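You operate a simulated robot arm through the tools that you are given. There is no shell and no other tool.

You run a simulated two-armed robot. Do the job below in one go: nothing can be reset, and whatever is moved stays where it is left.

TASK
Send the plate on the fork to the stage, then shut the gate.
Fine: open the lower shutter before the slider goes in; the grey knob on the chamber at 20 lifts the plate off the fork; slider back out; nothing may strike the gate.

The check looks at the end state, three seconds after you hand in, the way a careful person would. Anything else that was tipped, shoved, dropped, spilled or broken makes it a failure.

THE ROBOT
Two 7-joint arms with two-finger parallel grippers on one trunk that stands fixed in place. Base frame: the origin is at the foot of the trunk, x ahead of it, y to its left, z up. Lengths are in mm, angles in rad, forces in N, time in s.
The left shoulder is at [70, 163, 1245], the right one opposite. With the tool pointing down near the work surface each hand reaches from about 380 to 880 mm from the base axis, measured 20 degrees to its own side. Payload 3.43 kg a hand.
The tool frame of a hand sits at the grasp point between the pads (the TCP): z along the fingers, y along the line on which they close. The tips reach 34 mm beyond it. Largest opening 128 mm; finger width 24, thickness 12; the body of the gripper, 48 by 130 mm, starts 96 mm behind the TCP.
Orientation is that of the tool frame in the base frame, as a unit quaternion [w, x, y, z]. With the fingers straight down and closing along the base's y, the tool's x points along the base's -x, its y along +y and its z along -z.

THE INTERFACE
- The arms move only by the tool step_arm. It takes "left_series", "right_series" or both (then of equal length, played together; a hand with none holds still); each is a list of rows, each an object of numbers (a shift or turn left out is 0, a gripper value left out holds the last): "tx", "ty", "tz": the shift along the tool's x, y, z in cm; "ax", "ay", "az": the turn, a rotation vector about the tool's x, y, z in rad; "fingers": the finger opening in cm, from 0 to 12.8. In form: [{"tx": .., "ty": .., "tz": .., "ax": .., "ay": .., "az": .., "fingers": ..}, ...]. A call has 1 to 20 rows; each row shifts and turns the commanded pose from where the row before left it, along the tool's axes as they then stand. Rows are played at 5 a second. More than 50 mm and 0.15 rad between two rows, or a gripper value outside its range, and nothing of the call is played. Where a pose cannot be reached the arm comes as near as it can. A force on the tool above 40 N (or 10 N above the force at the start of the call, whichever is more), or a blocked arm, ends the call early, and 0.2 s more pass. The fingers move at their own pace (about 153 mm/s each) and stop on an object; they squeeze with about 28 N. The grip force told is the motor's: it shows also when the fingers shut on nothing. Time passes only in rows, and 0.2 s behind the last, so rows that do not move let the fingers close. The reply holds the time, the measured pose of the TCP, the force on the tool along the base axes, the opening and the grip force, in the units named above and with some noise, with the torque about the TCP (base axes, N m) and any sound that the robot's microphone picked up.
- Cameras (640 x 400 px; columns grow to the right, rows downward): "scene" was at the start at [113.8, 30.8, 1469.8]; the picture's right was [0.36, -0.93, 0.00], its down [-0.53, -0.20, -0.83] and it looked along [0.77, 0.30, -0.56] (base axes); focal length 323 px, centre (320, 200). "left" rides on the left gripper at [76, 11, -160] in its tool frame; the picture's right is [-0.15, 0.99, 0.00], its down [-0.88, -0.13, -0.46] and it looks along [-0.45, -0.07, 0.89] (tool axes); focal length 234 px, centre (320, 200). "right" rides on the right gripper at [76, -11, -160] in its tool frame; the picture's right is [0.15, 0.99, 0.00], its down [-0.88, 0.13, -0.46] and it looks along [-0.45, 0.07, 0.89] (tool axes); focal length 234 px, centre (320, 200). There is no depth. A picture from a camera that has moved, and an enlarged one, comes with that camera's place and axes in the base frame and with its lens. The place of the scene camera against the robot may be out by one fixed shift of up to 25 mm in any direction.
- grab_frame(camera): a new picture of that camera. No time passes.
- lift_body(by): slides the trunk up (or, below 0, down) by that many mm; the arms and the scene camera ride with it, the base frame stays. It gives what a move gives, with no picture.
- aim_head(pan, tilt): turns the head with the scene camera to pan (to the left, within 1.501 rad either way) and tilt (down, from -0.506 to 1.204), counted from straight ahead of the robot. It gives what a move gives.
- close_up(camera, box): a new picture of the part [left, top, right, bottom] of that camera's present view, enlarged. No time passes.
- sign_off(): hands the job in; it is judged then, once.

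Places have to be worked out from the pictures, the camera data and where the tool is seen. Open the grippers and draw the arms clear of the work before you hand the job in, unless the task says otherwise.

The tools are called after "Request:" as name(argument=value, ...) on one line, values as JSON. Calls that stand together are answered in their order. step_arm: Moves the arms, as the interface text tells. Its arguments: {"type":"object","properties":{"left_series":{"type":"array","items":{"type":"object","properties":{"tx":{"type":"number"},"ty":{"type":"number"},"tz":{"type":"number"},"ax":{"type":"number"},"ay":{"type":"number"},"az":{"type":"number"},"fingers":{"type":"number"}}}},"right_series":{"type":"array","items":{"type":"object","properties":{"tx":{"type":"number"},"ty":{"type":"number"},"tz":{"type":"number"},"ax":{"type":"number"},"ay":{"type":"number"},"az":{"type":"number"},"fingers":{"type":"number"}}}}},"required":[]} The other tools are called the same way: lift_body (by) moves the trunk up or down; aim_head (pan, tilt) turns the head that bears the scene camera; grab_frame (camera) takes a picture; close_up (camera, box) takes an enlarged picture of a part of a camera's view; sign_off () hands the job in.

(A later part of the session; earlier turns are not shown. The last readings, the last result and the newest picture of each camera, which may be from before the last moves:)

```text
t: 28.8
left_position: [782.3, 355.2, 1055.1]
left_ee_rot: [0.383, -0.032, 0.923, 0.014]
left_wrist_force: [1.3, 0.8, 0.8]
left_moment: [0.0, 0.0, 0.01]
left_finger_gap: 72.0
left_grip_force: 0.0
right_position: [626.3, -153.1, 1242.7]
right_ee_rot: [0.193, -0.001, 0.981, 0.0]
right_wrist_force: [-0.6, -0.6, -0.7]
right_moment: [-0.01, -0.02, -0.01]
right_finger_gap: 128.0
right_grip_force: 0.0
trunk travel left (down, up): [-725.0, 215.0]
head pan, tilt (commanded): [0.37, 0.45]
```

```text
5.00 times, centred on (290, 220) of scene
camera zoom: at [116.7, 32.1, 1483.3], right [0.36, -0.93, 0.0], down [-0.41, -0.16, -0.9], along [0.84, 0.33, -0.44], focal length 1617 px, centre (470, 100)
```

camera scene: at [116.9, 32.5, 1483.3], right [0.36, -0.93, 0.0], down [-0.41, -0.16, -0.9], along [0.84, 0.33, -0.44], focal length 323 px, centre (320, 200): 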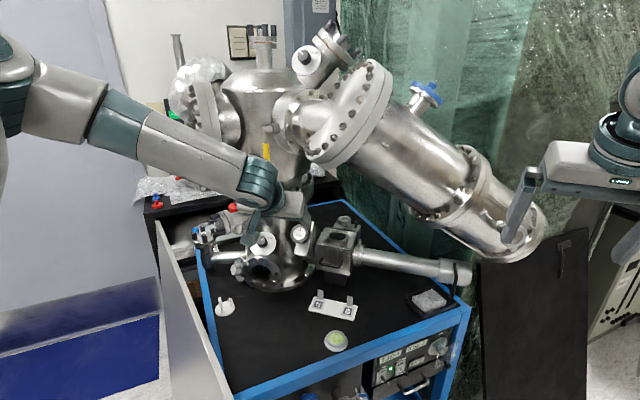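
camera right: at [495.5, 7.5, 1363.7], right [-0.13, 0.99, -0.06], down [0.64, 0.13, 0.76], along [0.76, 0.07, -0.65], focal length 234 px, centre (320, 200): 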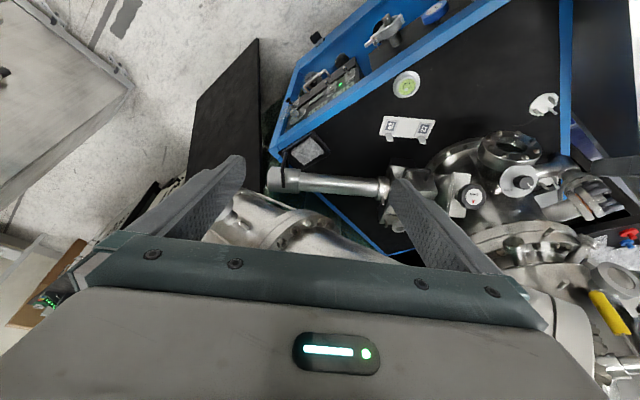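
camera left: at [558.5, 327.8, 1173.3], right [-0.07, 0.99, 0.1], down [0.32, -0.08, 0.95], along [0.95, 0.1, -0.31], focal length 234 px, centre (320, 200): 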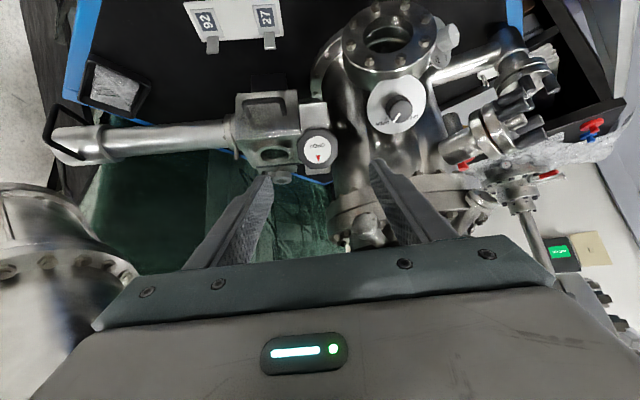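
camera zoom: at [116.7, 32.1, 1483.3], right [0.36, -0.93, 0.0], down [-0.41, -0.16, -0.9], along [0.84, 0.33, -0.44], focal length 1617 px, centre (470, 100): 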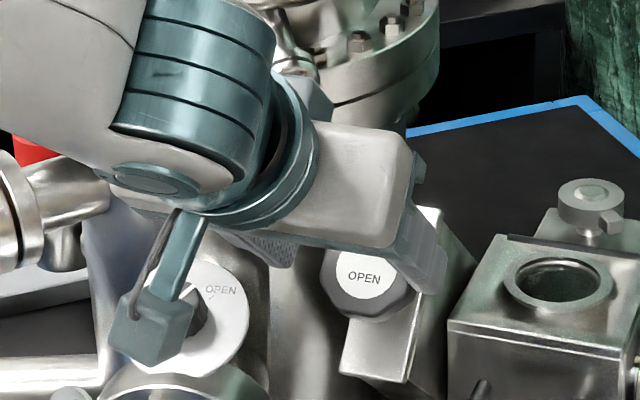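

The shutter pointer sits exactly on the OPEN tick in this view. The wheel is centred to about 1.4 mm, so I'll advance the last 33 mm to grip depth.

Request:
step_arm(left_series=[{"tz": 1.65, "ty": 0.07}, {"tz": 1.65, "ty": 0.07}, {}])

Request:
close_up(camera="left", box=[220, 90, 420, 240])

Request:
close_up(camera="right", box=[480, 130, 600, 230])

```text
t: 29.6
left_position: [806.2, 359.2, 1032.6]
left_ee_rot: [0.383, -0.033, 0.923, 0.014]
left_wrist_force: [-0.4, -0.1, 0.2]
left_moment: [-0.02, 0.0, 0.0]
left_finger_gap: 71.9
left_grip_force: 0.1
right_position: [626.5, -152.6, 1243.4]
right_ee_rot: [0.192, 0.0, 0.981, 0.0]
right_wrist_force: [0.4, 0.4, -0.5]
right_moment: [-0.02, -0.02, 0.04]
right_finger_gap: 128.0
right_grip_force: 0.1
trunk travel left (down, up): [-725.0, 215.0]
head pan, tilt (commanded): [0.37, 0.45]
```

```text
2.67 times, centred on (320, 165) of left
camera zoom: at [640.5, 359.0, 1092.2], right [0.03, 0.99, 0.11], down [0.31, -0.11, 0.95], along [0.95, 0.0, -0.31], focal length 624 px, centre (320, 293)
```

zoom: 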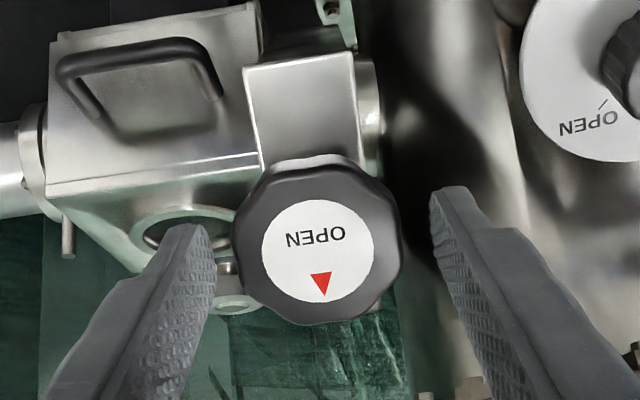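

```text
4.00 times, centred on (540, 180) of right
camera zoom: at [494.4, -164.0, 1362.3], right [-0.13, 0.99, -0.06], down [0.64, 0.13, 0.76], along [0.76, 0.07, -0.65], focal length 937 px, centre (-560, 280)
```

zoom: 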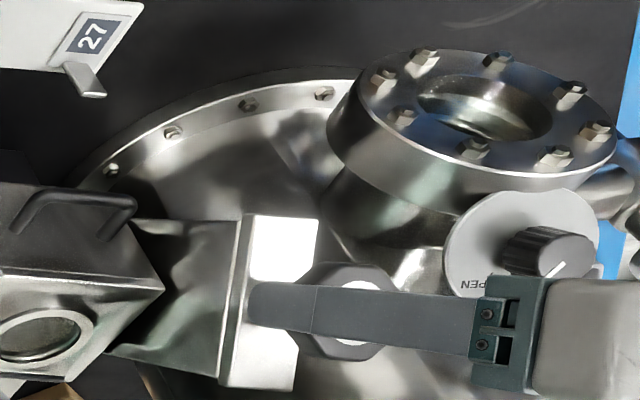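

The wheel is centred between the fingers and there is no contact force. Closing on the gate wheel.

Request:
step_arm(left_series=[{"fingers": 0}, {}, {}, {}])

Request:
close_up(camera="left", box=[220, 90, 420, 240])

```text
t: 30.6
left_position: [806.2, 357.4, 1032.1]
left_ee_rot: [0.383, -0.031, 0.923, 0.013]
left_wrist_force: [-0.6, -2.4, 1.1]
left_moment: [-0.6, -0.15, -0.51]
left_finger_gap: 54.1
left_grip_force: 45.1
right_position: [625.6, -152.5, 1242.5]
right_ee_rot: [0.194, 0.001, 0.981, 0.0]
right_wrist_force: [-0.1, 1.0, -0.4]
right_moment: [-0.01, -0.01, 0.01]
right_finger_gap: 128.0
right_grip_force: 0.0
trunk travel left (down, up): [-725.0, 215.0]
head pan, tilt (commanded): [0.37, 0.45]
```

```text
2.67 times, centred on (320, 165) of left
camera zoom: at [640.7, 358.5, 1092.1], right [0.03, 0.99, 0.11], down [0.31, -0.11, 0.95], along [0.95, 0.0, -0.31], focal length 624 px, centre (320, 293)
```

zoom: 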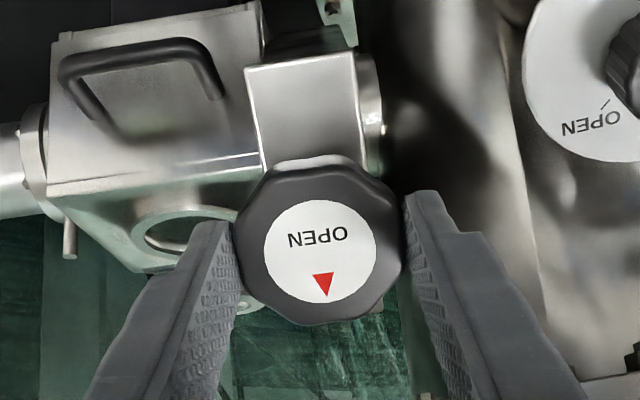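

Gripped at 54 mm. I'll test the wheel gently counter-clockwise (the opening sense) by 0.2 rad and read the torque and the picture.

Request:
step_arm(left_series=[{"az": -0.07}, {"az": -0.07}, {"az": -0.07}, {}])

Request:
close_up(camera="left", box=[220, 90, 420, 240])

```text
t: 31.6
left_position: [806.0, 359.3, 1033.2]
left_ee_rot: [0.382, -0.13, 0.915, -0.026]
left_wrist_force: [1.3, -5.3, -1.3]
left_moment: [-0.38, -0.17, -0.36]
left_finger_gap: 53.8
left_grip_force: 44.8
right_position: [626.0, -151.9, 1242.7]
right_ee_rot: [0.193, 0.001, 0.981, 0.0]
right_wrist_force: [-0.3, -0.3, -0.9]
right_moment: [0.0, -0.02, -0.02]
right_finger_gap: 127.8
right_grip_force: 0.1
trunk travel left (down, up): [-725.0, 215.0]
head pan, tilt (commanded): [0.37, 0.45]
```

```text
2.67 times, centred on (320, 165) of left
camera zoom: at [641.4, 342.2, 1091.7], right [-0.12, 0.99, -0.04], down [0.3, 0.08, 0.95], along [0.95, 0.1, -0.31], focal length 624 px, centre (320, 293)
```

zoom: 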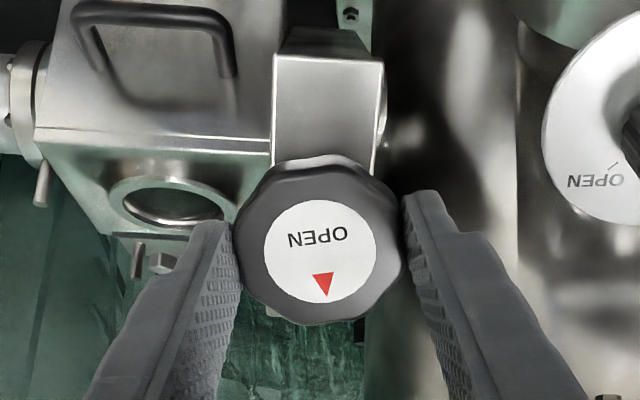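

The wheel turned freely with the hand, 12° counter-clockwise with little torque, so it was not at an open stop. I'll check the gauges now.

Request:
close_up(camera="scene", box=[350, 320, 470, 395])

```text
5.33 times, centred on (410, 358) of scene
camera zoom: at [117.5, 31.2, 1483.2], right [0.36, -0.93, 0.0], down [-0.41, -0.16, -0.9], along [0.84, 0.33, -0.44], focal length 1724 px, centre (-160, -640)
```

zoom: 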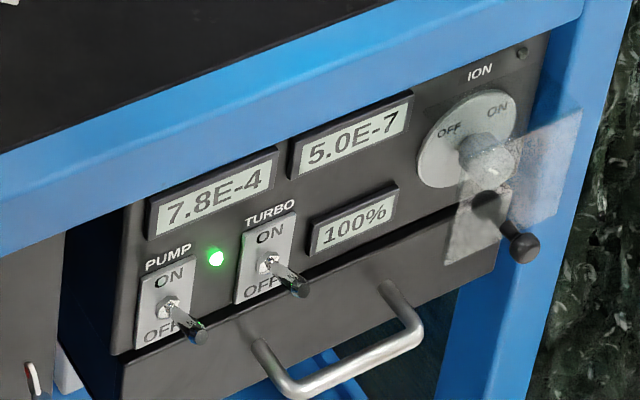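

No change in gauge behaviour yet: 7.8E‑4 and 5.0E‑7, following the same trends. I'll keep turning counter-clockwise while watching torque and gauges.

Request:
step_arm(left_series=[{"az": -0.1}, {"az": -0.1}, {"az": -0.1}, {"az": -0.1}, {"az": -0.1}, {"az": -0.1}, {}])

Request:
close_up(camera="left", box=[220, 90, 420, 240])

Request:
close_up(camera="scene", box=[350, 320, 470, 395])

```text
t: 33.2
left_position: [805.2, 358.4, 1032.6]
left_ee_rot: [0.357, -0.393, 0.836, -0.138]
left_wrist_force: [-0.2, -9.9, -2.8]
left_moment: [-0.2, -0.24, -0.22]
left_finger_gap: 54.0
left_grip_force: 45.1
right_position: [626.2, -154.0, 1241.6]
right_ee_rot: [0.193, 0.0, 0.981, 0.001]
right_wrist_force: [-0.1, 0.4, -0.4]
right_moment: [-0.04, 0.0, -0.03]
right_finger_gap: 128.3
right_grip_force: 0.1
trunk travel left (down, up): [-725.0, 215.0]
head pan, tilt (commanded): [0.37, 0.45]
```

```text
2.67 times, centred on (320, 165) of left
camera zoom: at [655.9, 300.5, 1103.1], right [-0.49, 0.76, -0.43], down [0.13, 0.56, 0.82], along [0.86, 0.34, -0.37], focal length 624 px, centre (320, 293)
```

zoom: 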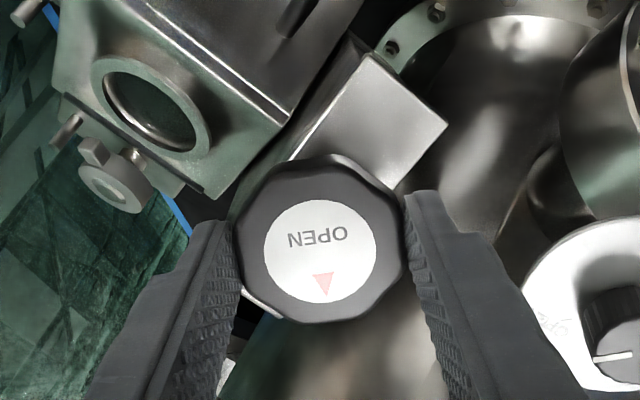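

```text
5.33 times, centred on (410, 358) of scene
camera zoom: at [117.5, 30.5, 1483.2], right [0.36, -0.93, 0.0], down [-0.41, -0.16, -0.9], along [0.84, 0.33, -0.44], focal length 1724 px, centre (-160, -640)
```

zoom: 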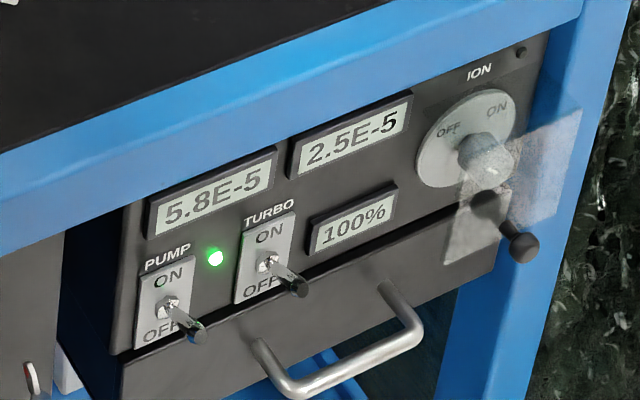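

The load-lock gauge fell to 5.8E‑5 and the chamber rose to 2.5E‑5. The gate was shut and is now opening counter-clockwise, so I'll continue to its open stop.

Request:
step_arm(left_series=[{"az": -0.1}, {"az": -0.1}, {"az": -0.1}, {"az": -0.1}, {"az": -0.1}, {"az": -0.1}, {}])

Request:
close_up(camera="left", box=[220, 90, 420, 240])

Request:
close_up(camera="scene", box=[350, 320, 470, 395])

Request:
grab_frame(camera="scene")

```text
t: 34.8
left_position: [806.9, 357.6, 1033.4]
left_ee_rot: [0.302, -0.623, 0.682, -0.237]
left_wrist_force: [4.7, -8.1, 0.4]
left_moment: [-0.13, 0.25, -0.14]
left_finger_gap: 53.8
left_grip_force: 44.5
right_position: [627.4, -154.7, 1241.9]
right_ee_rot: [0.193, 0.0, 0.981, 0.001]
right_wrist_force: [-0.3, 0.4, 0.0]
right_moment: [0.02, 0.01, 0.0]
right_finger_gap: 127.8
right_grip_force: 0.0
trunk travel left (down, up): [-725.0, 215.0]
head pan, tilt (commanded): [0.37, 0.45]
```

```text
2.67 times, centred on (320, 165) of left
camera zoom: at [684.2, 276.2, 1129.5], right [-0.69, 0.25, -0.67], down [-0.19, 0.84, 0.51], along [0.69, 0.49, -0.53], focal length 624 px, centre (320, 293)
```

zoom: 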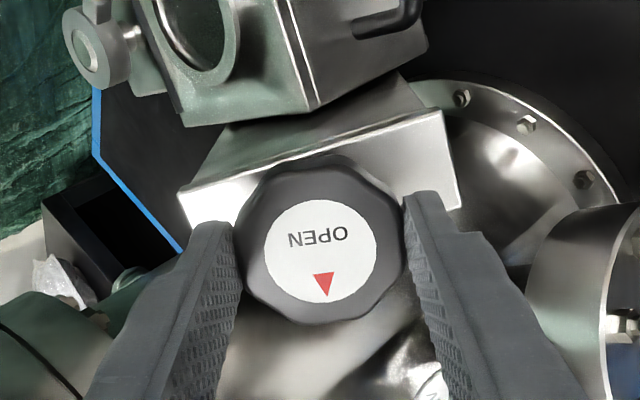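

```text
5.33 times, centred on (410, 358) of scene
camera zoom: at [117.9, 30.5, 1483.2], right [0.36, -0.93, 0.0], down [-0.41, -0.16, -0.9], along [0.84, 0.33, -0.44], focal length 1724 px, centre (-160, -640)
```

zoom: 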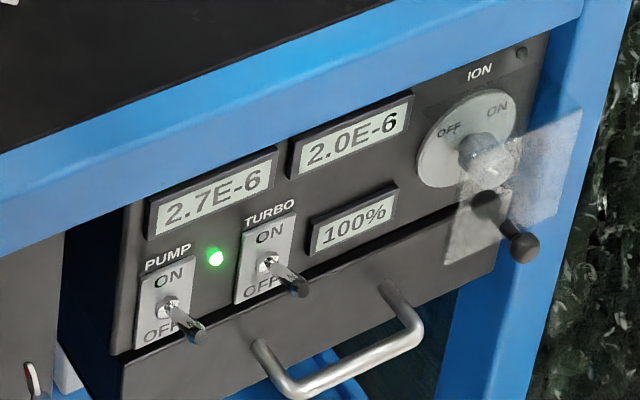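

```text
taken
camera scene: at [117.9, 30.5, 1483.2], right [0.36, -0.93, 0.0], down [-0.41, -0.16, -0.9], along [0.84, 0.33, -0.44], focal length 323 px, centre (320, 200)
```

scene: 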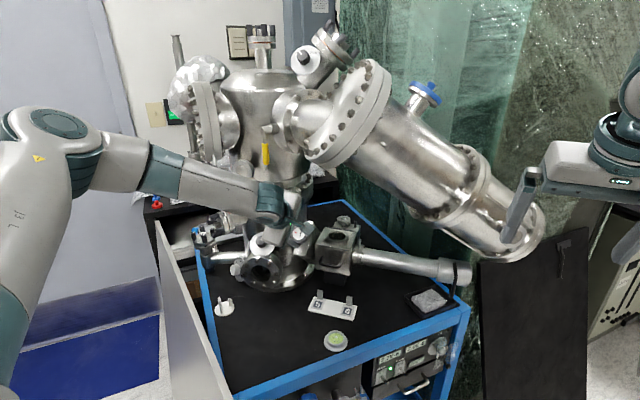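

The pressures are equalising (2.7E‑6 vs 2.0E‑6) and the wheel still turns freely at 81°. I'll continue in smaller amounts to find its stop.

Request:
step_arm(left_series=[{"az": -0.1}, {"az": -0.1}, {"az": -0.1}, {"az": -0.1}, {}])

Request:
close_up(camera="left", box=[220, 90, 420, 240])

Request:
close_up(camera="right", box=[480, 110, 640, 230])

```text
t: 35.7
left_position: [809.1, 360.3, 1033.9]
left_ee_rot: [-0.25, 0.719, -0.588, 0.274]
left_wrist_force: [7.9, -11.5, -5.3]
left_moment: [0.75, -0.78, 0.77]
left_finger_gap: 54.6
left_grip_force: 44.8
left hand out of reach, approached as far as the arm can: row 3, 4
right_position: [627.5, -152.7, 1241.4]
right_ee_rot: [0.193, 0.001, 0.981, 0.0]
right_wrist_force: [-0.1, -0.2, -1.5]
right_moment: [-0.02, 0.0, 0.01]
right_finger_gap: 127.9
right_grip_force: 0.0
trunk travel left (down, up): [-725.0, 215.0]
head pan, tilt (commanded): [0.37, 0.45]
stopped in row 4 (left hand): the force on the tool passed its limit at 49 N (the readings are from after the stop); the commanded pose is now the measured one
```

```text
2.67 times, centred on (320, 165) of left
camera zoom: at [702.8, 277.4, 1149.5], right [-0.72, -0.04, -0.69], down [-0.36, 0.87, 0.33], along [0.59, 0.49, -0.65], focal length 624 px, centre (320, 293)
```

zoom: 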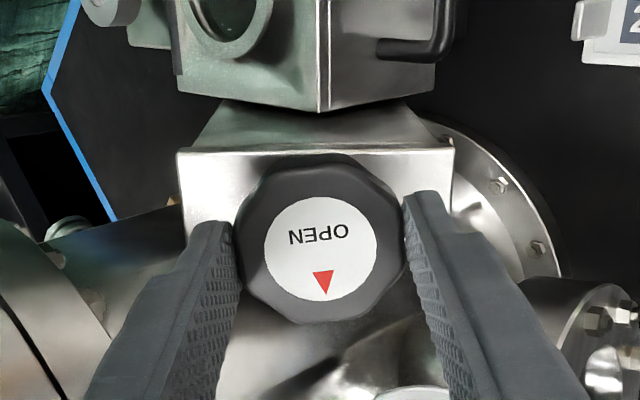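

```text
3.33 times, centred on (560, 170) of right
camera zoom: at [497.5, -164.6, 1361.0], right [-0.14, 0.99, -0.05], down [0.64, 0.13, 0.75], along [0.75, 0.07, -0.65], focal length 781 px, centre (-480, 300)
```

zoom: 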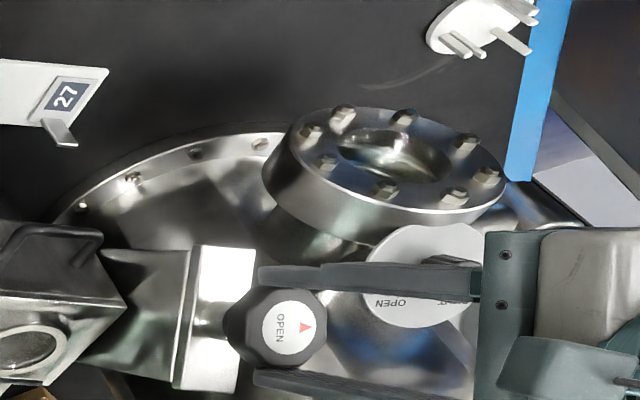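

The arm reached its own roll limit, not a wheel stop, at about −100°. I'll release, back off 4 cm, and roll the hand the other way (to about +40°) for a second bite.

Request:
step_arm(left_series=[{"fingers": 7.4}, {}, {"tz": -2.2}, {"tz": -2.2}, {}])

Request:
step_arm(left_series=[{"az": 0.145}, {"az": 0.145}, {"az": 0.145}, {"az": 0.145}, {"az": 0.145}, {"az": 0.145}, {"az": 0.145}, {"az": 0.145}, {"az": 0.145}, {"az": 0.145}, {"az": 0.145}, {"az": 0.145}, {"az": 0.145}, {"az": 0.145}, {"az": 0.145}, {"az": 0.145}, {"az": 0.145}, {}])

Request:
close_up(camera="left", box=[220, 90, 420, 240])

Request:
close_up(camera="scene", box=[350, 320, 470, 395])

```text
t: 36.9
left_position: [777.6, 361.2, 1066.3]
left_ee_rot: [-0.25, 0.72, -0.586, 0.275]
left_wrist_force: [0.3, 0.2, -1.1]
left_moment: [-0.03, -0.04, -0.02]
left_finger_gap: 74.1
left_grip_force: 0.0
right_position: [627.1, -152.8, 1241.1]
right_ee_rot: [0.193, 0.0, 0.981, 0.001]
right_wrist_force: [0.0, 1.1, -1.4]
right_moment: [0.0, 0.01, 0.0]
right_finger_gap: 128.2
right_grip_force: 0.0
trunk travel left (down, up): [-725.0, 215.0]
head pan, tilt (commanded): [0.37, 0.45]
```

```text
t: 40.7
left_position: [774.6, 360.7, 1067.4]
left_ee_rot: [0.342, 0.314, 0.874, 0.147]
left_wrist_force: [0.3, 0.1, 0.1]
left_moment: [-0.05, 0.05, -0.01]
left_finger_gap: 73.8
left_grip_force: 0.1
right_position: [625.9, -152.8, 1242.3]
right_ee_rot: [0.193, 0.0, 0.981, 0.0]
right_wrist_force: [-0.2, -0.5, -0.1]
right_moment: [-0.03, 0.0, 0.04]
right_finger_gap: 128.1
right_grip_force: 0.0
trunk travel left (down, up): [-725.0, 215.0]
head pan, tilt (commanded): [0.37, 0.45]
```

```text
2.67 times, centred on (320, 165) of left
camera zoom: at [628.4, 412.0, 1150.0], right [0.53, 0.66, 0.54], down [0.13, -0.69, 0.71], along [0.84, -0.31, -0.45], focal length 624 px, centre (320, 293)
```

zoom: 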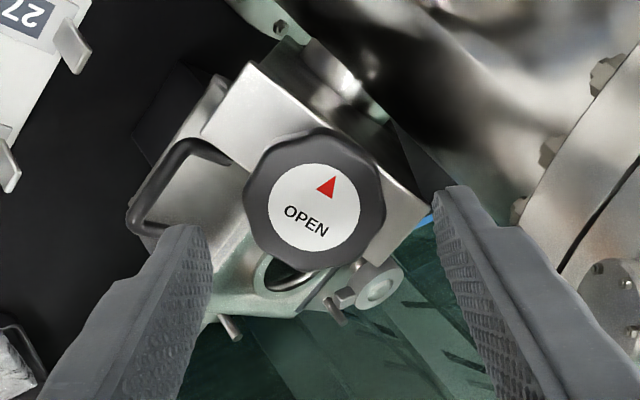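

```text
5.33 times, centred on (410, 358) of scene
camera zoom: at [117.1, 31.9, 1483.3], right [0.36, -0.93, 0.0], down [-0.41, -0.16, -0.9], along [0.84, 0.33, -0.44], focal length 1724 px, centre (-160, -640)
```

zoom: 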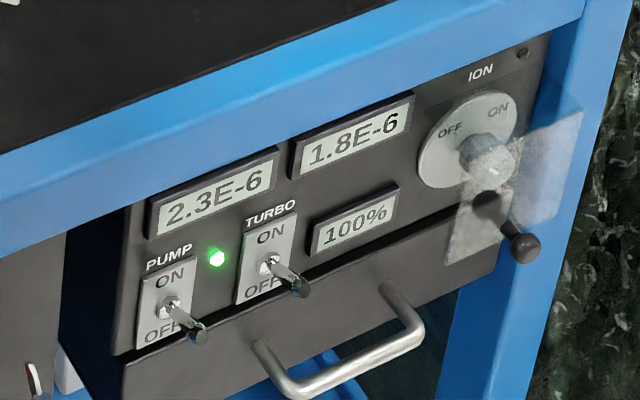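

Pressures track each other (2.3E‑6 / 1.8E‑6), so the valve is open to flow, but I want it at its stop. I'll set roll to about +20°, recentre by 3 mm and advance to grip again.

Request:
step_arm(left_series=[{"az": -0.14}, {"az": -0.14}, {"az": -0.13}, {"ty": -0.28}, {}])

Request:
close_up(camera="left", box=[220, 90, 420, 240])

```text
t: 41.9
left_position: [774.5, 357.1, 1065.9]
left_ee_rot: [0.364, 0.13, 0.919, 0.073]
left_wrist_force: [-0.3, 0.4, 0.9]
left_moment: [-0.01, 0.02, 0.01]
left_finger_gap: 73.8
left_grip_force: 0.1
right_position: [624.9, -152.3, 1243.2]
right_ee_rot: [0.194, 0.001, 0.981, 0.001]
right_wrist_force: [0.6, 0.5, -0.5]
right_moment: [0.0, 0.01, 0.01]
right_finger_gap: 128.2
right_grip_force: 0.1
trunk travel left (down, up): [-725.0, 215.0]
head pan, tilt (commanded): [0.37, 0.45]
```

```text
2.67 times, centred on (320, 165) of left
camera zoom: at [615.1, 385.0, 1135.5], right [0.29, 0.9, 0.32], down [0.28, -0.4, 0.87], along [0.92, -0.16, -0.37], focal length 624 px, centre (320, 293)
```

zoom: 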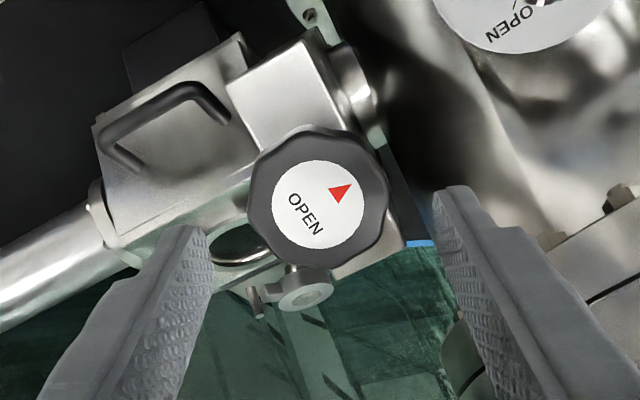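

Centred within 1 mm. Advancing 47 mm and gripping again.

Request:
step_arm(left_series=[{"tz": 1.6}, {"tz": 1.6}, {"tz": 1.5}, {}, {"fingers": 0}, {}, {}, {}])

Request:
close_up(camera="left", box=[220, 90, 420, 240])

```text
t: 43.7
left_position: [806.6, 358.5, 1031.0]
left_ee_rot: [0.364, 0.13, 0.919, 0.073]
left_wrist_force: [2.1, -1.0, -0.5]
left_moment: [0.46, -0.3, 0.43]
left_finger_gap: 53.8
left_grip_force: 45.1
right_position: [626.2, -152.7, 1243.6]
right_ee_rot: [0.193, 0.0, 0.981, 0.0]
right_wrist_force: [0.3, 0.0, -0.1]
right_moment: [-0.03, 0.01, -0.01]
right_finger_gap: 128.0
right_grip_force: 0.1
trunk travel left (down, up): [-725.0, 215.0]
head pan, tilt (commanded): [0.37, 0.45]
```

```text
2.67 times, centred on (320, 165) of left
camera zoom: at [646.8, 386.2, 1101.3], right [0.29, 0.9, 0.32], down [0.28, -0.4, 0.87], along [0.92, -0.16, -0.37], focal length 624 px, centre (320, 293)
```

zoom: 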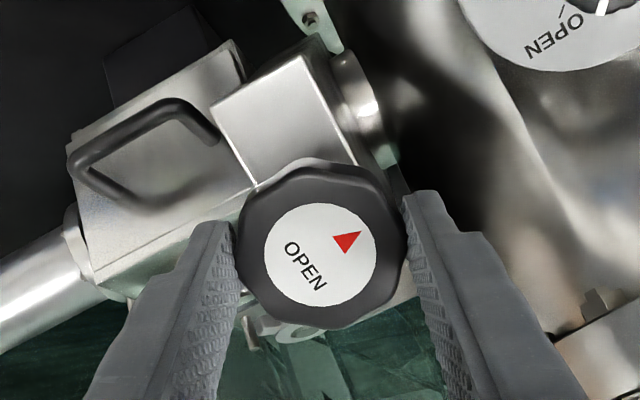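

Gripped at 53.8 mm. Turning counter-clockwise again, watching for a stop.

Request:
step_arm(left_series=[{"az": -0.1}, {"az": -0.1}, {"az": -0.1}, {"az": -0.1}, {"az": -0.1}, {"az": -0.1}, {}])

Request:
close_up(camera="left", box=[220, 90, 420, 240])

Request:
close_up(camera="scene", box=[350, 320, 470, 395])

```text
t: 45.3
left_position: [806.6, 358.4, 1031.4]
left_ee_rot: [0.369, -0.149, 0.917, -0.038]
left_wrist_force: [-2.5, -3.4, -2.1]
left_moment: [-0.34, -0.11, -0.38]
left_finger_gap: 53.6
left_grip_force: 44.9
right_position: [626.2, -153.2, 1242.6]
right_ee_rot: [0.194, 0.0, 0.981, 0.0]
right_wrist_force: [-0.8, 0.1, -0.2]
right_moment: [-0.02, 0.01, -0.03]
right_finger_gap: 128.0
right_grip_force: 0.0
trunk travel left (down, up): [-725.0, 215.0]
head pan, tilt (commanded): [0.37, 0.45]
```

```text
2.67 times, centred on (320, 165) of left
camera zoom: at [643.4, 340.5, 1095.7], right [-0.14, 0.99, -0.08], down [0.32, 0.12, 0.94], along [0.94, 0.11, -0.33], focal length 624 px, centre (320, 293)
```

zoom: 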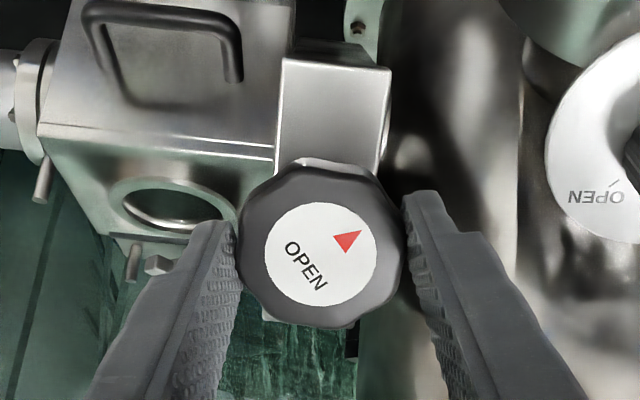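

```text
5.33 times, centred on (410, 358) of scene
camera zoom: at [117.0, 31.5, 1483.3], right [0.36, -0.93, 0.0], down [-0.41, -0.16, -0.9], along [0.84, 0.33, -0.44], focal length 1724 px, centre (-160, -640)
```

zoom: 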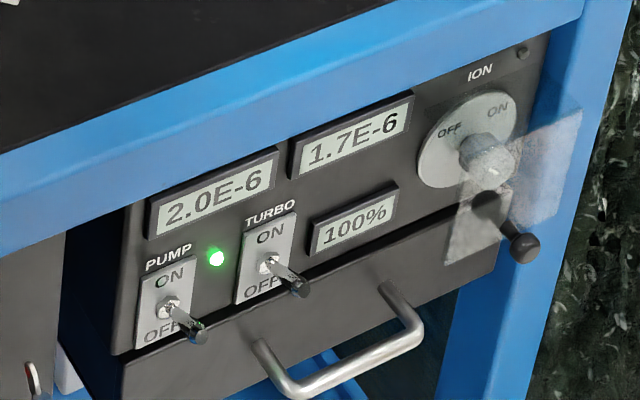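

Still free at about 135° in total, and the pressure ratio keeps shrinking (1.18) as it opens. I'll continue.

Request:
step_arm(left_series=[{"az": -0.12}, {"az": -0.12}, {"az": -0.12}, {"az": -0.12}, {"az": -0.12}, {"az": -0.12}, {"az": -0.12}, {"az": -0.12}, {"az": -0.12}, {"az": -0.1}, {}])

Request:
close_up(camera="left", box=[220, 90, 420, 240])

Request:
close_up(camera="scene", box=[350, 320, 470, 395])

```text
t: 47.7
left_position: [808.5, 357.6, 1033.4]
left_ee_rot: [0.286, -0.633, 0.679, -0.237]
left_wrist_force: [3.8, -13.5, -0.4]
left_moment: [-0.7, -0.92, -0.66]
left_finger_gap: 53.8
left_grip_force: 44.8
right_position: [627.0, -153.4, 1241.9]
right_ee_rot: [0.194, 0.0, 0.981, 0.001]
right_wrist_force: [0.3, 0.4, -0.4]
right_moment: [0.03, 0.02, -0.01]
right_finger_gap: 127.7
right_grip_force: 0.0
trunk travel left (down, up): [-725.0, 215.0]
head pan, tilt (commanded): [0.37, 0.45]
```

```text
2.67 times, centred on (320, 165) of left
camera zoom: at [687.7, 277.1, 1134.6], right [-0.71, 0.23, -0.66], down [-0.19, 0.85, 0.5], along [0.68, 0.48, -0.56], focal length 624 px, centre (320, 293)
```

zoom: 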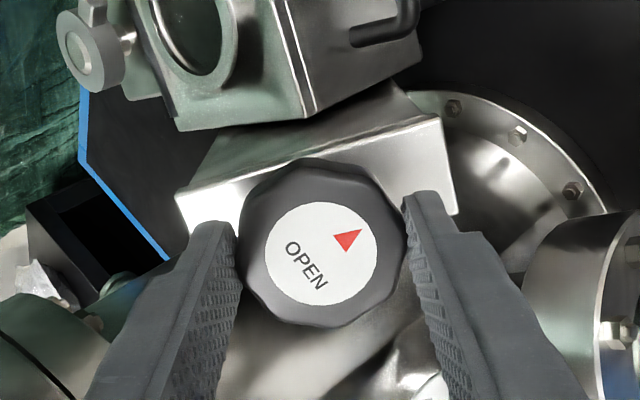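

```text
5.33 times, centred on (410, 358) of scene
camera zoom: at [117.7, 29.7, 1483.3], right [0.36, -0.93, 0.0], down [-0.41, -0.16, -0.9], along [0.84, 0.33, -0.44], focal length 1724 px, centre (-160, -640)
```

zoom: 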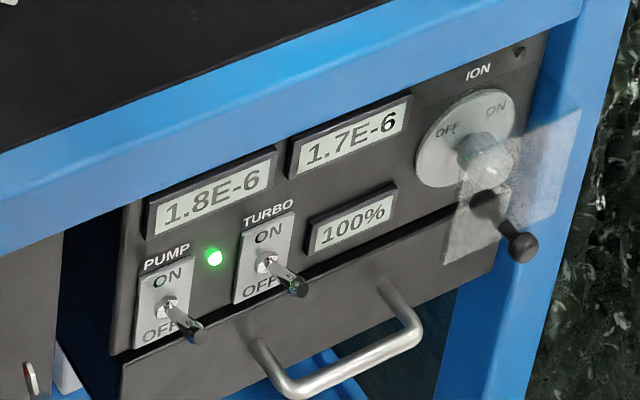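

About 204° in total now and still free, with the ratio at 1.06. A third bite: release, back off, roll back to about +20°.

Request:
step_arm(left_series=[{"fingers": 7.4}, {}, {"tz": -2.2}, {"tz": -2.2}, {}, {"az": 0.14}, {"az": 0.14}, {"az": 0.14}, {"az": 0.14}, {"az": 0.14}, {"az": 0.14}, {"az": 0.14}, {"az": 0.14}, {"az": 0.14}, {"az": 0.14}, {"az": 0.14}, {"az": 0.14}, {"az": 0.14}, {}])

Request:
close_up(camera="left", box=[220, 90, 420, 240])

```text
t: 51.7
left_position: [778.2, 358.1, 1063.8]
left_ee_rot: [0.363, 0.148, 0.916, 0.08]
left_wrist_force: [-0.9, -0.2, -0.2]
left_moment: [0.0, -0.01, -0.02]
left_finger_gap: 74.0
left_grip_force: 0.0
right_position: [627.2, -152.0, 1242.5]
right_ee_rot: [0.193, 0.0, 0.981, 0.0]
right_wrist_force: [0.5, 0.1, 0.4]
right_moment: [-0.02, 0.0, -0.02]
right_finger_gap: 128.0
right_grip_force: 0.1
trunk travel left (down, up): [-725.0, 215.0]
head pan, tilt (commanded): [0.37, 0.45]
```

```text
2.67 times, centred on (320, 165) of left
camera zoom: at [618.2, 387.3, 1134.1], right [0.31, 0.88, 0.35], down [0.27, -0.43, 0.86], along [0.91, -0.18, -0.37], focal length 624 px, centre (320, 293)
```

zoom: 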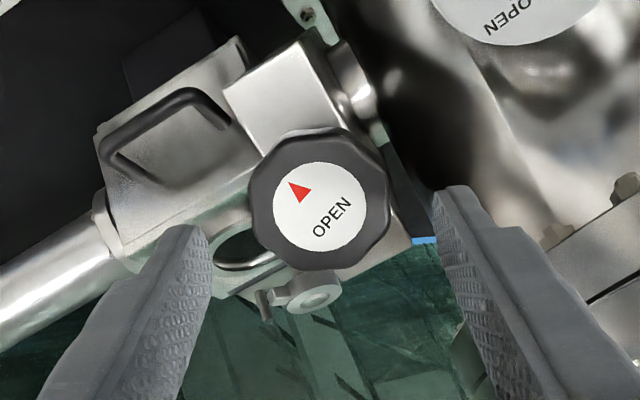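

Centred again. Advancing, gripping and turning on.

Request:
step_arm(left_series=[{"tz": 1.5, "tx": 0.1}, {"tz": 1.5}, {"tz": 1.3}, {}, {"fingers": 0}, {}, {}, {}, {"az": -0.1}, {"az": -0.1}, {"az": -0.1}, {"az": -0.1}, {"az": -0.1}, {"az": -0.1}, {}])

Request:
close_up(camera="left", box=[220, 90, 420, 240])

Request:
close_up(camera="scene", box=[350, 320, 470, 395])

```text
t: 54.9
left_position: [805.7, 358.1, 1032.9]
left_ee_rot: [0.37, -0.131, 0.919, -0.031]
left_wrist_force: [-2.1, -6.0, 2.0]
left_moment: [-0.46, 0.05, -0.46]
left_finger_gap: 54.0
left_grip_force: 44.8
right_position: [625.7, -153.4, 1243.5]
right_ee_rot: [0.193, 0.001, 0.981, 0.001]
right_wrist_force: [0.4, 0.0, -0.1]
right_moment: [0.03, 0.0, 0.02]
right_finger_gap: 128.2
right_grip_force: 0.1
trunk travel left (down, up): [-725.0, 215.0]
head pan, tilt (commanded): [0.37, 0.45]
```

```text
2.67 times, centred on (320, 165) of left
camera zoom: at [641.9, 343.4, 1096.0], right [-0.11, 0.99, -0.05], down [0.32, 0.09, 0.94], along [0.94, 0.09, -0.33], focal length 624 px, centre (320, 293)
```

zoom: 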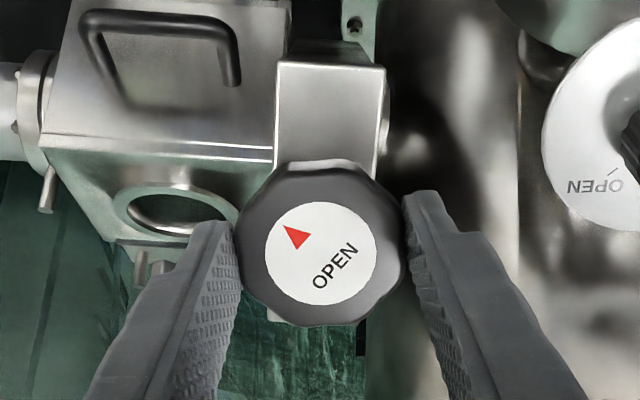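

```text
5.33 times, centred on (410, 358) of scene
camera zoom: at [116.4, 30.8, 1483.4], right [0.36, -0.93, 0.0], down [-0.41, -0.16, -0.9], along [0.84, 0.33, -0.43], focal length 1724 px, centre (-160, -640)
```

zoom: 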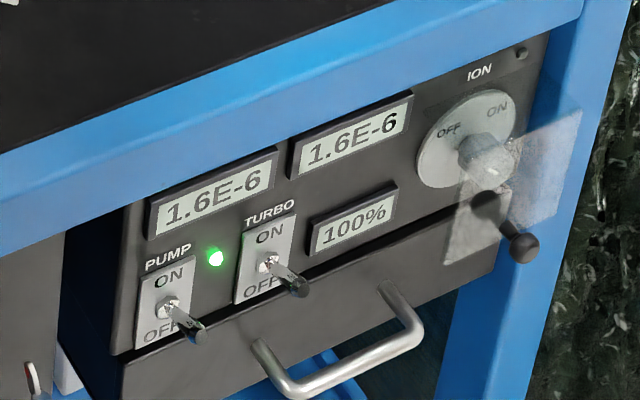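

The gauges now read equal (1.6E‑6 / 1.6E‑6) at about 240°. I'll keep turning toward a mechanical stop so the gate is surely fully clear.

Request:
step_arm(left_series=[{"az": -0.12}, {"az": -0.12}, {"az": -0.12}, {"az": -0.12}, {"az": -0.12}, {"az": -0.12}, {"az": -0.12}, {"az": -0.12}, {"az": -0.12}, {"az": -0.1}, {}])

Request:
close_up(camera="left", box=[220, 90, 420, 240])

```text
t: 57.3
left_position: [807.0, 356.8, 1033.9]
left_ee_rot: [0.292, -0.619, 0.692, -0.232]
left_wrist_force: [14.4, -9.6, 10.6]
left_moment: [0.52, -1.15, -1.63]
left_finger_gap: 53.3
left_grip_force: 44.6
right_position: [626.6, -155.8, 1241.0]
right_ee_rot: [0.194, 0.001, 0.981, 0.001]
right_wrist_force: [-0.7, 0.6, -0.8]
right_moment: [-0.01, 0.0, -0.01]
right_finger_gap: 127.9
right_grip_force: 0.1
trunk travel left (down, up): [-725.0, 215.0]
head pan, tilt (commanded): [0.37, 0.45]
```

```text
2.67 times, centred on (320, 165) of left
camera zoom: at [684.7, 277.9, 1132.9], right [-0.7, 0.27, -0.66], down [-0.16, 0.84, 0.52], along [0.69, 0.47, -0.55], focal length 624 px, centre (320, 293)
```

zoom: 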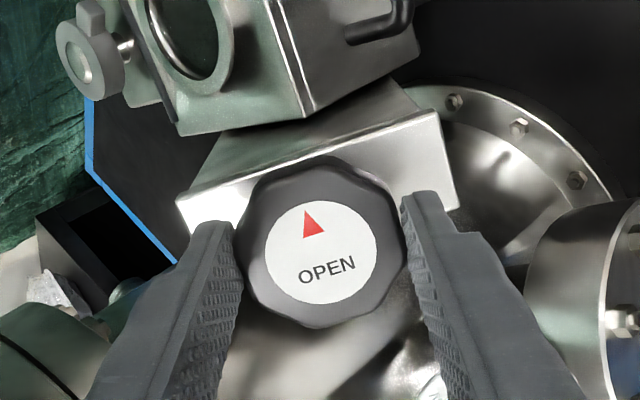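

The wheel has stopped: it slipped about 27° in the grip with 1.5 N·m of torque against me, so the gate is fully open after roughly 270°. I'll release and back the left hand away.

Request:
step_arm(left_series=[{"fingers": 7.6}, {}, {"tz": -2.2}, {"tz": -2.2}, {"tz": -3.0}, {"az": 0.145}, {"az": 0.145}, {"az": 0.145}, {"az": 0.145}, {"az": 0.145}, {"az": 0.145}, {"az": 0.145}, {"az": 0.145}, {"az": 0.145}, {"az": 0.12}, {}])

Request:
grab_frame(camera="left")

Request:
close_up(camera="left", box=[240, 80, 400, 200])

```text
t: 60.7
left_position: [754.4, 356.7, 1085.8]
left_ee_rot: [0.371, -0.016, 0.928, 0.015]
left_wrist_force: [0.6, 0.0, 0.7]
left_moment: [-0.01, -0.01, -0.02]
left_finger_gap: 76.0
left_grip_force: 0.1
right_position: [626.6, -152.0, 1243.8]
right_ee_rot: [0.193, 0.0, 0.981, 0.0]
right_wrist_force: [-0.4, -0.7, -0.7]
right_moment: [0.0, 0.02, 0.01]
right_finger_gap: 128.1
right_grip_force: 0.1
trunk travel left (down, up): [-725.0, 215.0]
head pan, tilt (commanded): [0.37, 0.45]
```

```text
taken
camera left: at [590.2, 361.1, 1149.4], right [0.07, 0.99, 0.12], down [0.33, -0.13, 0.94], along [0.94, -0.02, -0.33], focal length 234 px, centre (320, 200)
```

left: 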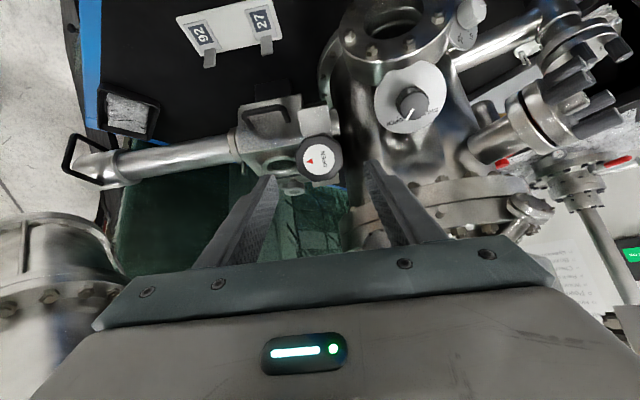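

```text
3.33 times, centred on (320, 140) of left
camera zoom: at [590.2, 361.1, 1149.4], right [0.07, 0.99, 0.12], down [0.33, -0.13, 0.94], along [0.94, -0.02, -0.33], focal length 781 px, centre (320, 400)
```

zoom: 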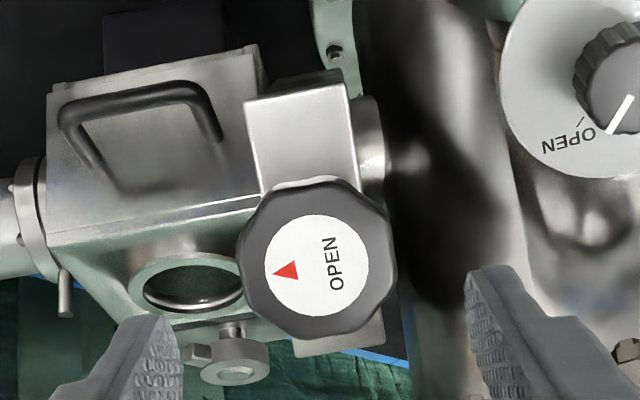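

The wheel's triangle now points right, 270° from its start, so the gate is fully open. I'll park the left hand off to the side, and meanwhile turn the right hand toward horizontal (70° pitch) and lower it in free space for the slider handle at (906, −56, 860…929).

Request:
step_arm(left_series=[{"ty": 3.1, "tz": -2.0}, {"ty": 3.1, "tz": -2.0}, {"ty": 3.1, "tz": -1.0}, {}, {}, {}], right_series=[{"ay": -0.138}, {"ay": -0.138}, {"ay": -0.138}, {"ay": -0.138}, {"ay": -0.138}, {"ay": -0.138}])

Request:
step_arm(right_series=[{"tx": 4.11, "tz": 1.5}, {"tx": 4.11, "tz": 1.5}, {"tx": 4.11, "tz": 1.5}, {"tx": 4.11, "tz": 1.5}, {"tx": 4.11, "tz": 1.5}, {"tx": 4.11, "tz": 1.5}, {"tx": 4.11, "tz": 1.5}, {}])

Request:
grab_frame(camera="right")

Request:
aim_head(pan=0.15, tilt=0.55)

Request:
grab_frame(camera="scene")

```text
t: 62.1
left_position: [714.6, 449.1, 1123.1]
left_ee_rot: [0.371, -0.017, 0.929, 0.015]
left_wrist_force: [0.1, -0.2, -0.1]
left_moment: [0.01, 0.0, -0.02]
left_finger_gap: 75.8
left_grip_force: 0.1
right_position: [626.0, -152.5, 1243.2]
right_ee_rot: [0.573, 0.0, 0.82, 0.001]
right_wrist_force: [0.5, -0.6, 0.3]
right_moment: [-0.01, -0.02, 0.02]
right_finger_gap: 128.2
right_grip_force: 0.2
trunk travel left (down, up): [-725.0, 215.0]
head pan, tilt (commanded): [0.37, 0.45]
```

```text
t: 63.9
left_position: [715.1, 446.8, 1123.9]
left_ee_rot: [0.372, -0.016, 0.928, 0.015]
left_wrist_force: [-0.8, -0.1, 0.2]
left_moment: [0.02, 0.01, 0.04]
left_finger_gap: 76.0
left_grip_force: 0.1
right_position: [622.1, -93.0, 976.7]
right_ee_rot: [0.569, 0.005, 0.822, -0.005]
right_wrist_force: [-0.3, -0.8, -0.2]
right_moment: [0.03, 0.04, 0.03]
right_finger_gap: 128.1
right_grip_force: 0.0
right hand out of reach, approached as far as the arm can: row 4, 5, 6, 7
trunk travel left (down, up): [-725.0, 215.0]
head pan, tilt (commanded): [0.37, 0.45]
```

```text
taken
camera right: at [446.1, -101.4, 962.7], right [-0.04, 0.99, -0.14], down [-0.11, 0.13, 0.98], along [0.99, 0.05, 0.11], focal length 234 px, centre (320, 200)
```

right: 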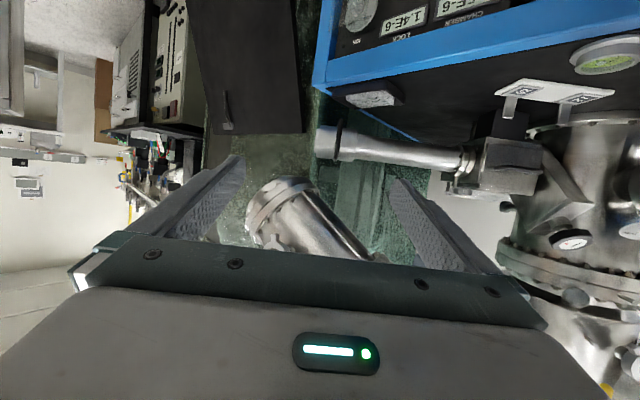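

```text
t: 64.6
left_position: [714.9, 449.3, 1122.1]
left_ee_rot: [0.372, -0.017, 0.928, 0.015]
left_wrist_force: [0.3, -0.1, 0.3]
left_moment: [0.01, -0.02, 0.03]
left_finger_gap: 75.9
left_grip_force: 0.1
right_position: [622.4, -89.4, 977.4]
right_ee_rot: [0.569, 0.004, 0.822, -0.006]
right_wrist_force: [-0.8, -0.3, 0.5]
right_moment: [0.0, -0.01, -0.02]
right_finger_gap: 127.9
right_grip_force: 0.0
trunk travel left (down, up): [-725.0, 215.0]
head pan, tilt (commanded): [0.15, 0.55]
```

```text
taken
camera scene: at [120.2, 12.5, 1474.2], right [0.15, -0.99, 0.0], down [-0.52, -0.08, -0.85], along [0.84, 0.13, -0.52], focal length 323 px, centre (320, 200)
```

scene: 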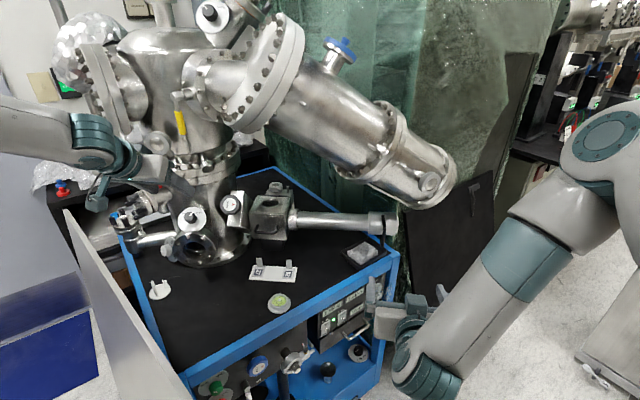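

The gauges are labelled LOCK and CHAMBER, which confirms the earlier reading. The right arm is too folded at this low, near spot; further forward should be within reach, so I'll move to the stand-off in front of the handle.

Request:
step_arm(right_series=[{"tx": -1.43, "ty": 2.42, "tz": 3.9}, {"tx": -1.43, "ty": 2.42, "tz": 3.9}, {"tx": -1.43, "ty": 2.42, "tz": 3.9}, {"tx": -1.43, "ty": 2.42, "tz": 3.9}, {}])

Request:
grab_frame(camera="right")

Request:
grab_frame(camera="scene")

```text
t: 65.8
left_position: [714.9, 448.3, 1123.1]
left_ee_rot: [0.371, -0.017, 0.928, 0.014]
left_wrist_force: [0.7, -0.4, -0.3]
left_moment: [0.03, -0.01, 0.01]
left_finger_gap: 75.8
left_grip_force: 0.1
right_position: [784.9, 5.5, 975.9]
right_ee_rot: [0.572, 0.0, 0.82, 0.0]
right_wrist_force: [-0.8, 0.1, -0.1]
right_moment: [-0.03, 0.01, 0.02]
right_finger_gap: 128.0
right_grip_force: 0.0
trunk travel left (down, up): [-725.0, 215.0]
head pan, tilt (commanded): [0.15, 0.55]
```

```text
taken
camera right: at [609.3, -5.6, 959.7], right [-0.05, 0.99, -0.14], down [-0.12, 0.13, 0.98], along [0.99, 0.07, 0.12], focal length 234 px, centre (320, 200)
```

right: 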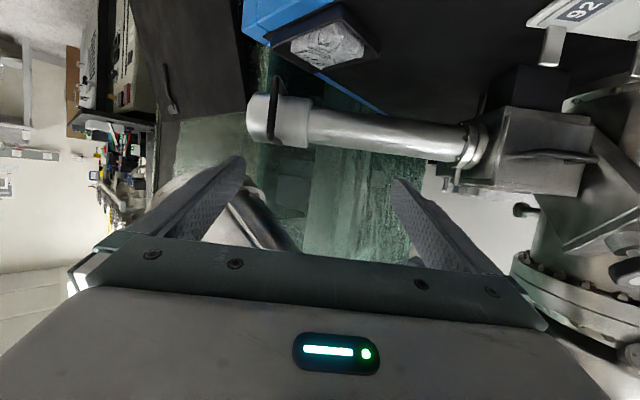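

```text
taken
camera scene: at [119.5, 11.7, 1474.3], right [0.15, -0.99, 0.0], down [-0.52, -0.08, -0.85], along [0.84, 0.13, -0.52], focal length 323 px, centre (320, 200)
```

scene: 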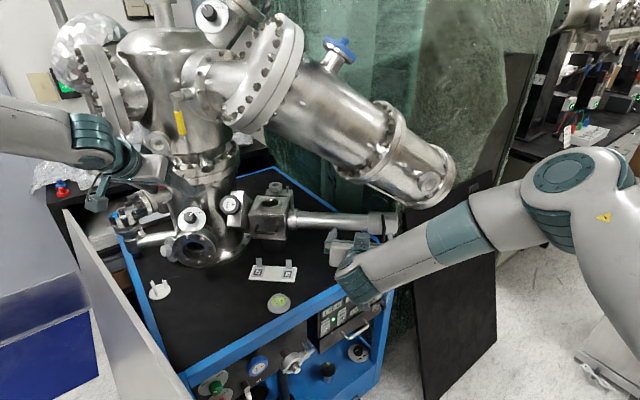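

The right hand is now at (785, 5, 976) with a good arm posture, and the handle is visible at upper left of its view. I'll line up in front of the crossbar and narrow the fingers to 50 mm.

Request:
step_arm(right_series=[{"tx": 1.71, "ty": -3.08, "tz": 1.0, "fingers": 5.0}, {"tx": 1.71, "ty": -3.08, "tz": 1.0}, {}])

Request:
grab_frame(camera="right")

Request:
close_up(camera="right", box=[240, 50, 440, 200])

Request:
close_up(camera="scene", box=[300, 190, 460, 310])

```text
t: 66.6
left_position: [715.4, 449.4, 1120.7]
left_ee_rot: [0.371, -0.017, 0.928, 0.015]
left_wrist_force: [0.7, -0.2, 0.0]
left_moment: [0.03, 0.0, -0.01]
left_finger_gap: 76.0
left_grip_force: 0.1
right_position: [791.4, -54.7, 938.3]
right_ee_rot: [0.571, 0.0, 0.821, -0.001]
right_wrist_force: [-0.2, 0.0, 0.0]
right_moment: [-0.03, 0.0, 0.02]
right_finger_gap: 49.9
right_grip_force: 0.0
trunk travel left (down, up): [-725.0, 215.0]
head pan, tilt (commanded): [0.15, 0.55]
```

```text
taken
camera right: at [614.7, -65.2, 922.0], right [-0.05, 0.99, -0.14], down [-0.12, 0.13, 0.98], along [0.99, 0.06, 0.11], focal length 234 px, centre (320, 200)
```

right: 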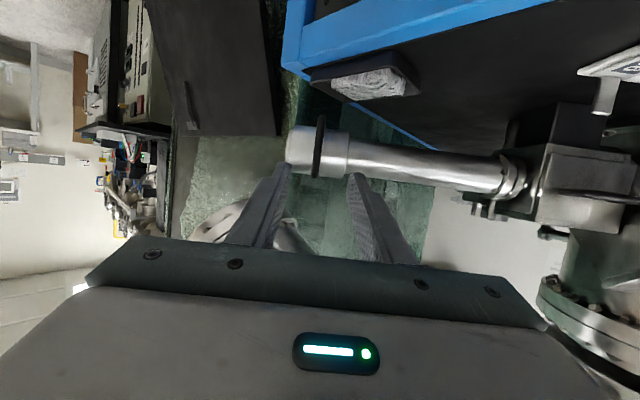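

```text
2.67 times, centred on (340, 125) of right
camera zoom: at [614.7, -65.2, 922.0], right [-0.05, 0.99, -0.14], down [-0.12, 0.13, 0.98], along [0.99, 0.06, 0.11], focal length 624 px, centre (267, 400)
```

zoom: 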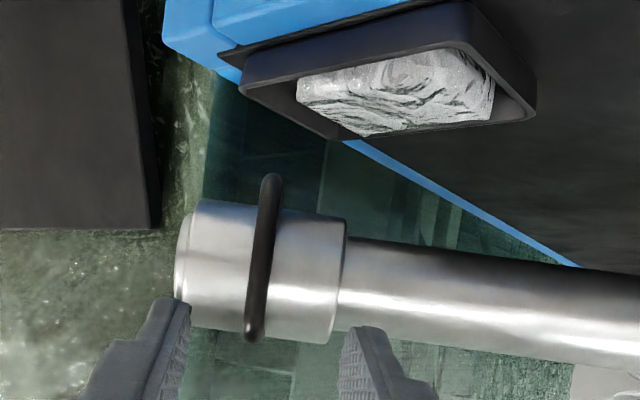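

```text
3.33 times, centred on (380, 250) of scene
camera zoom: at [120.5, 12.2, 1474.2], right [0.15, -0.99, 0.0], down [-0.52, -0.08, -0.85], along [0.84, 0.13, -0.52], focal length 1078 px, centre (120, 33)
```

zoom: 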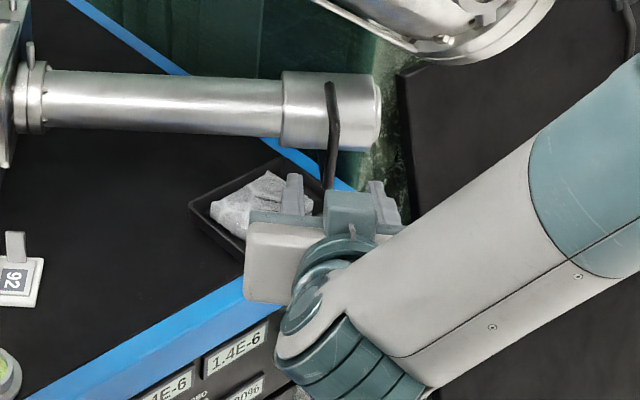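

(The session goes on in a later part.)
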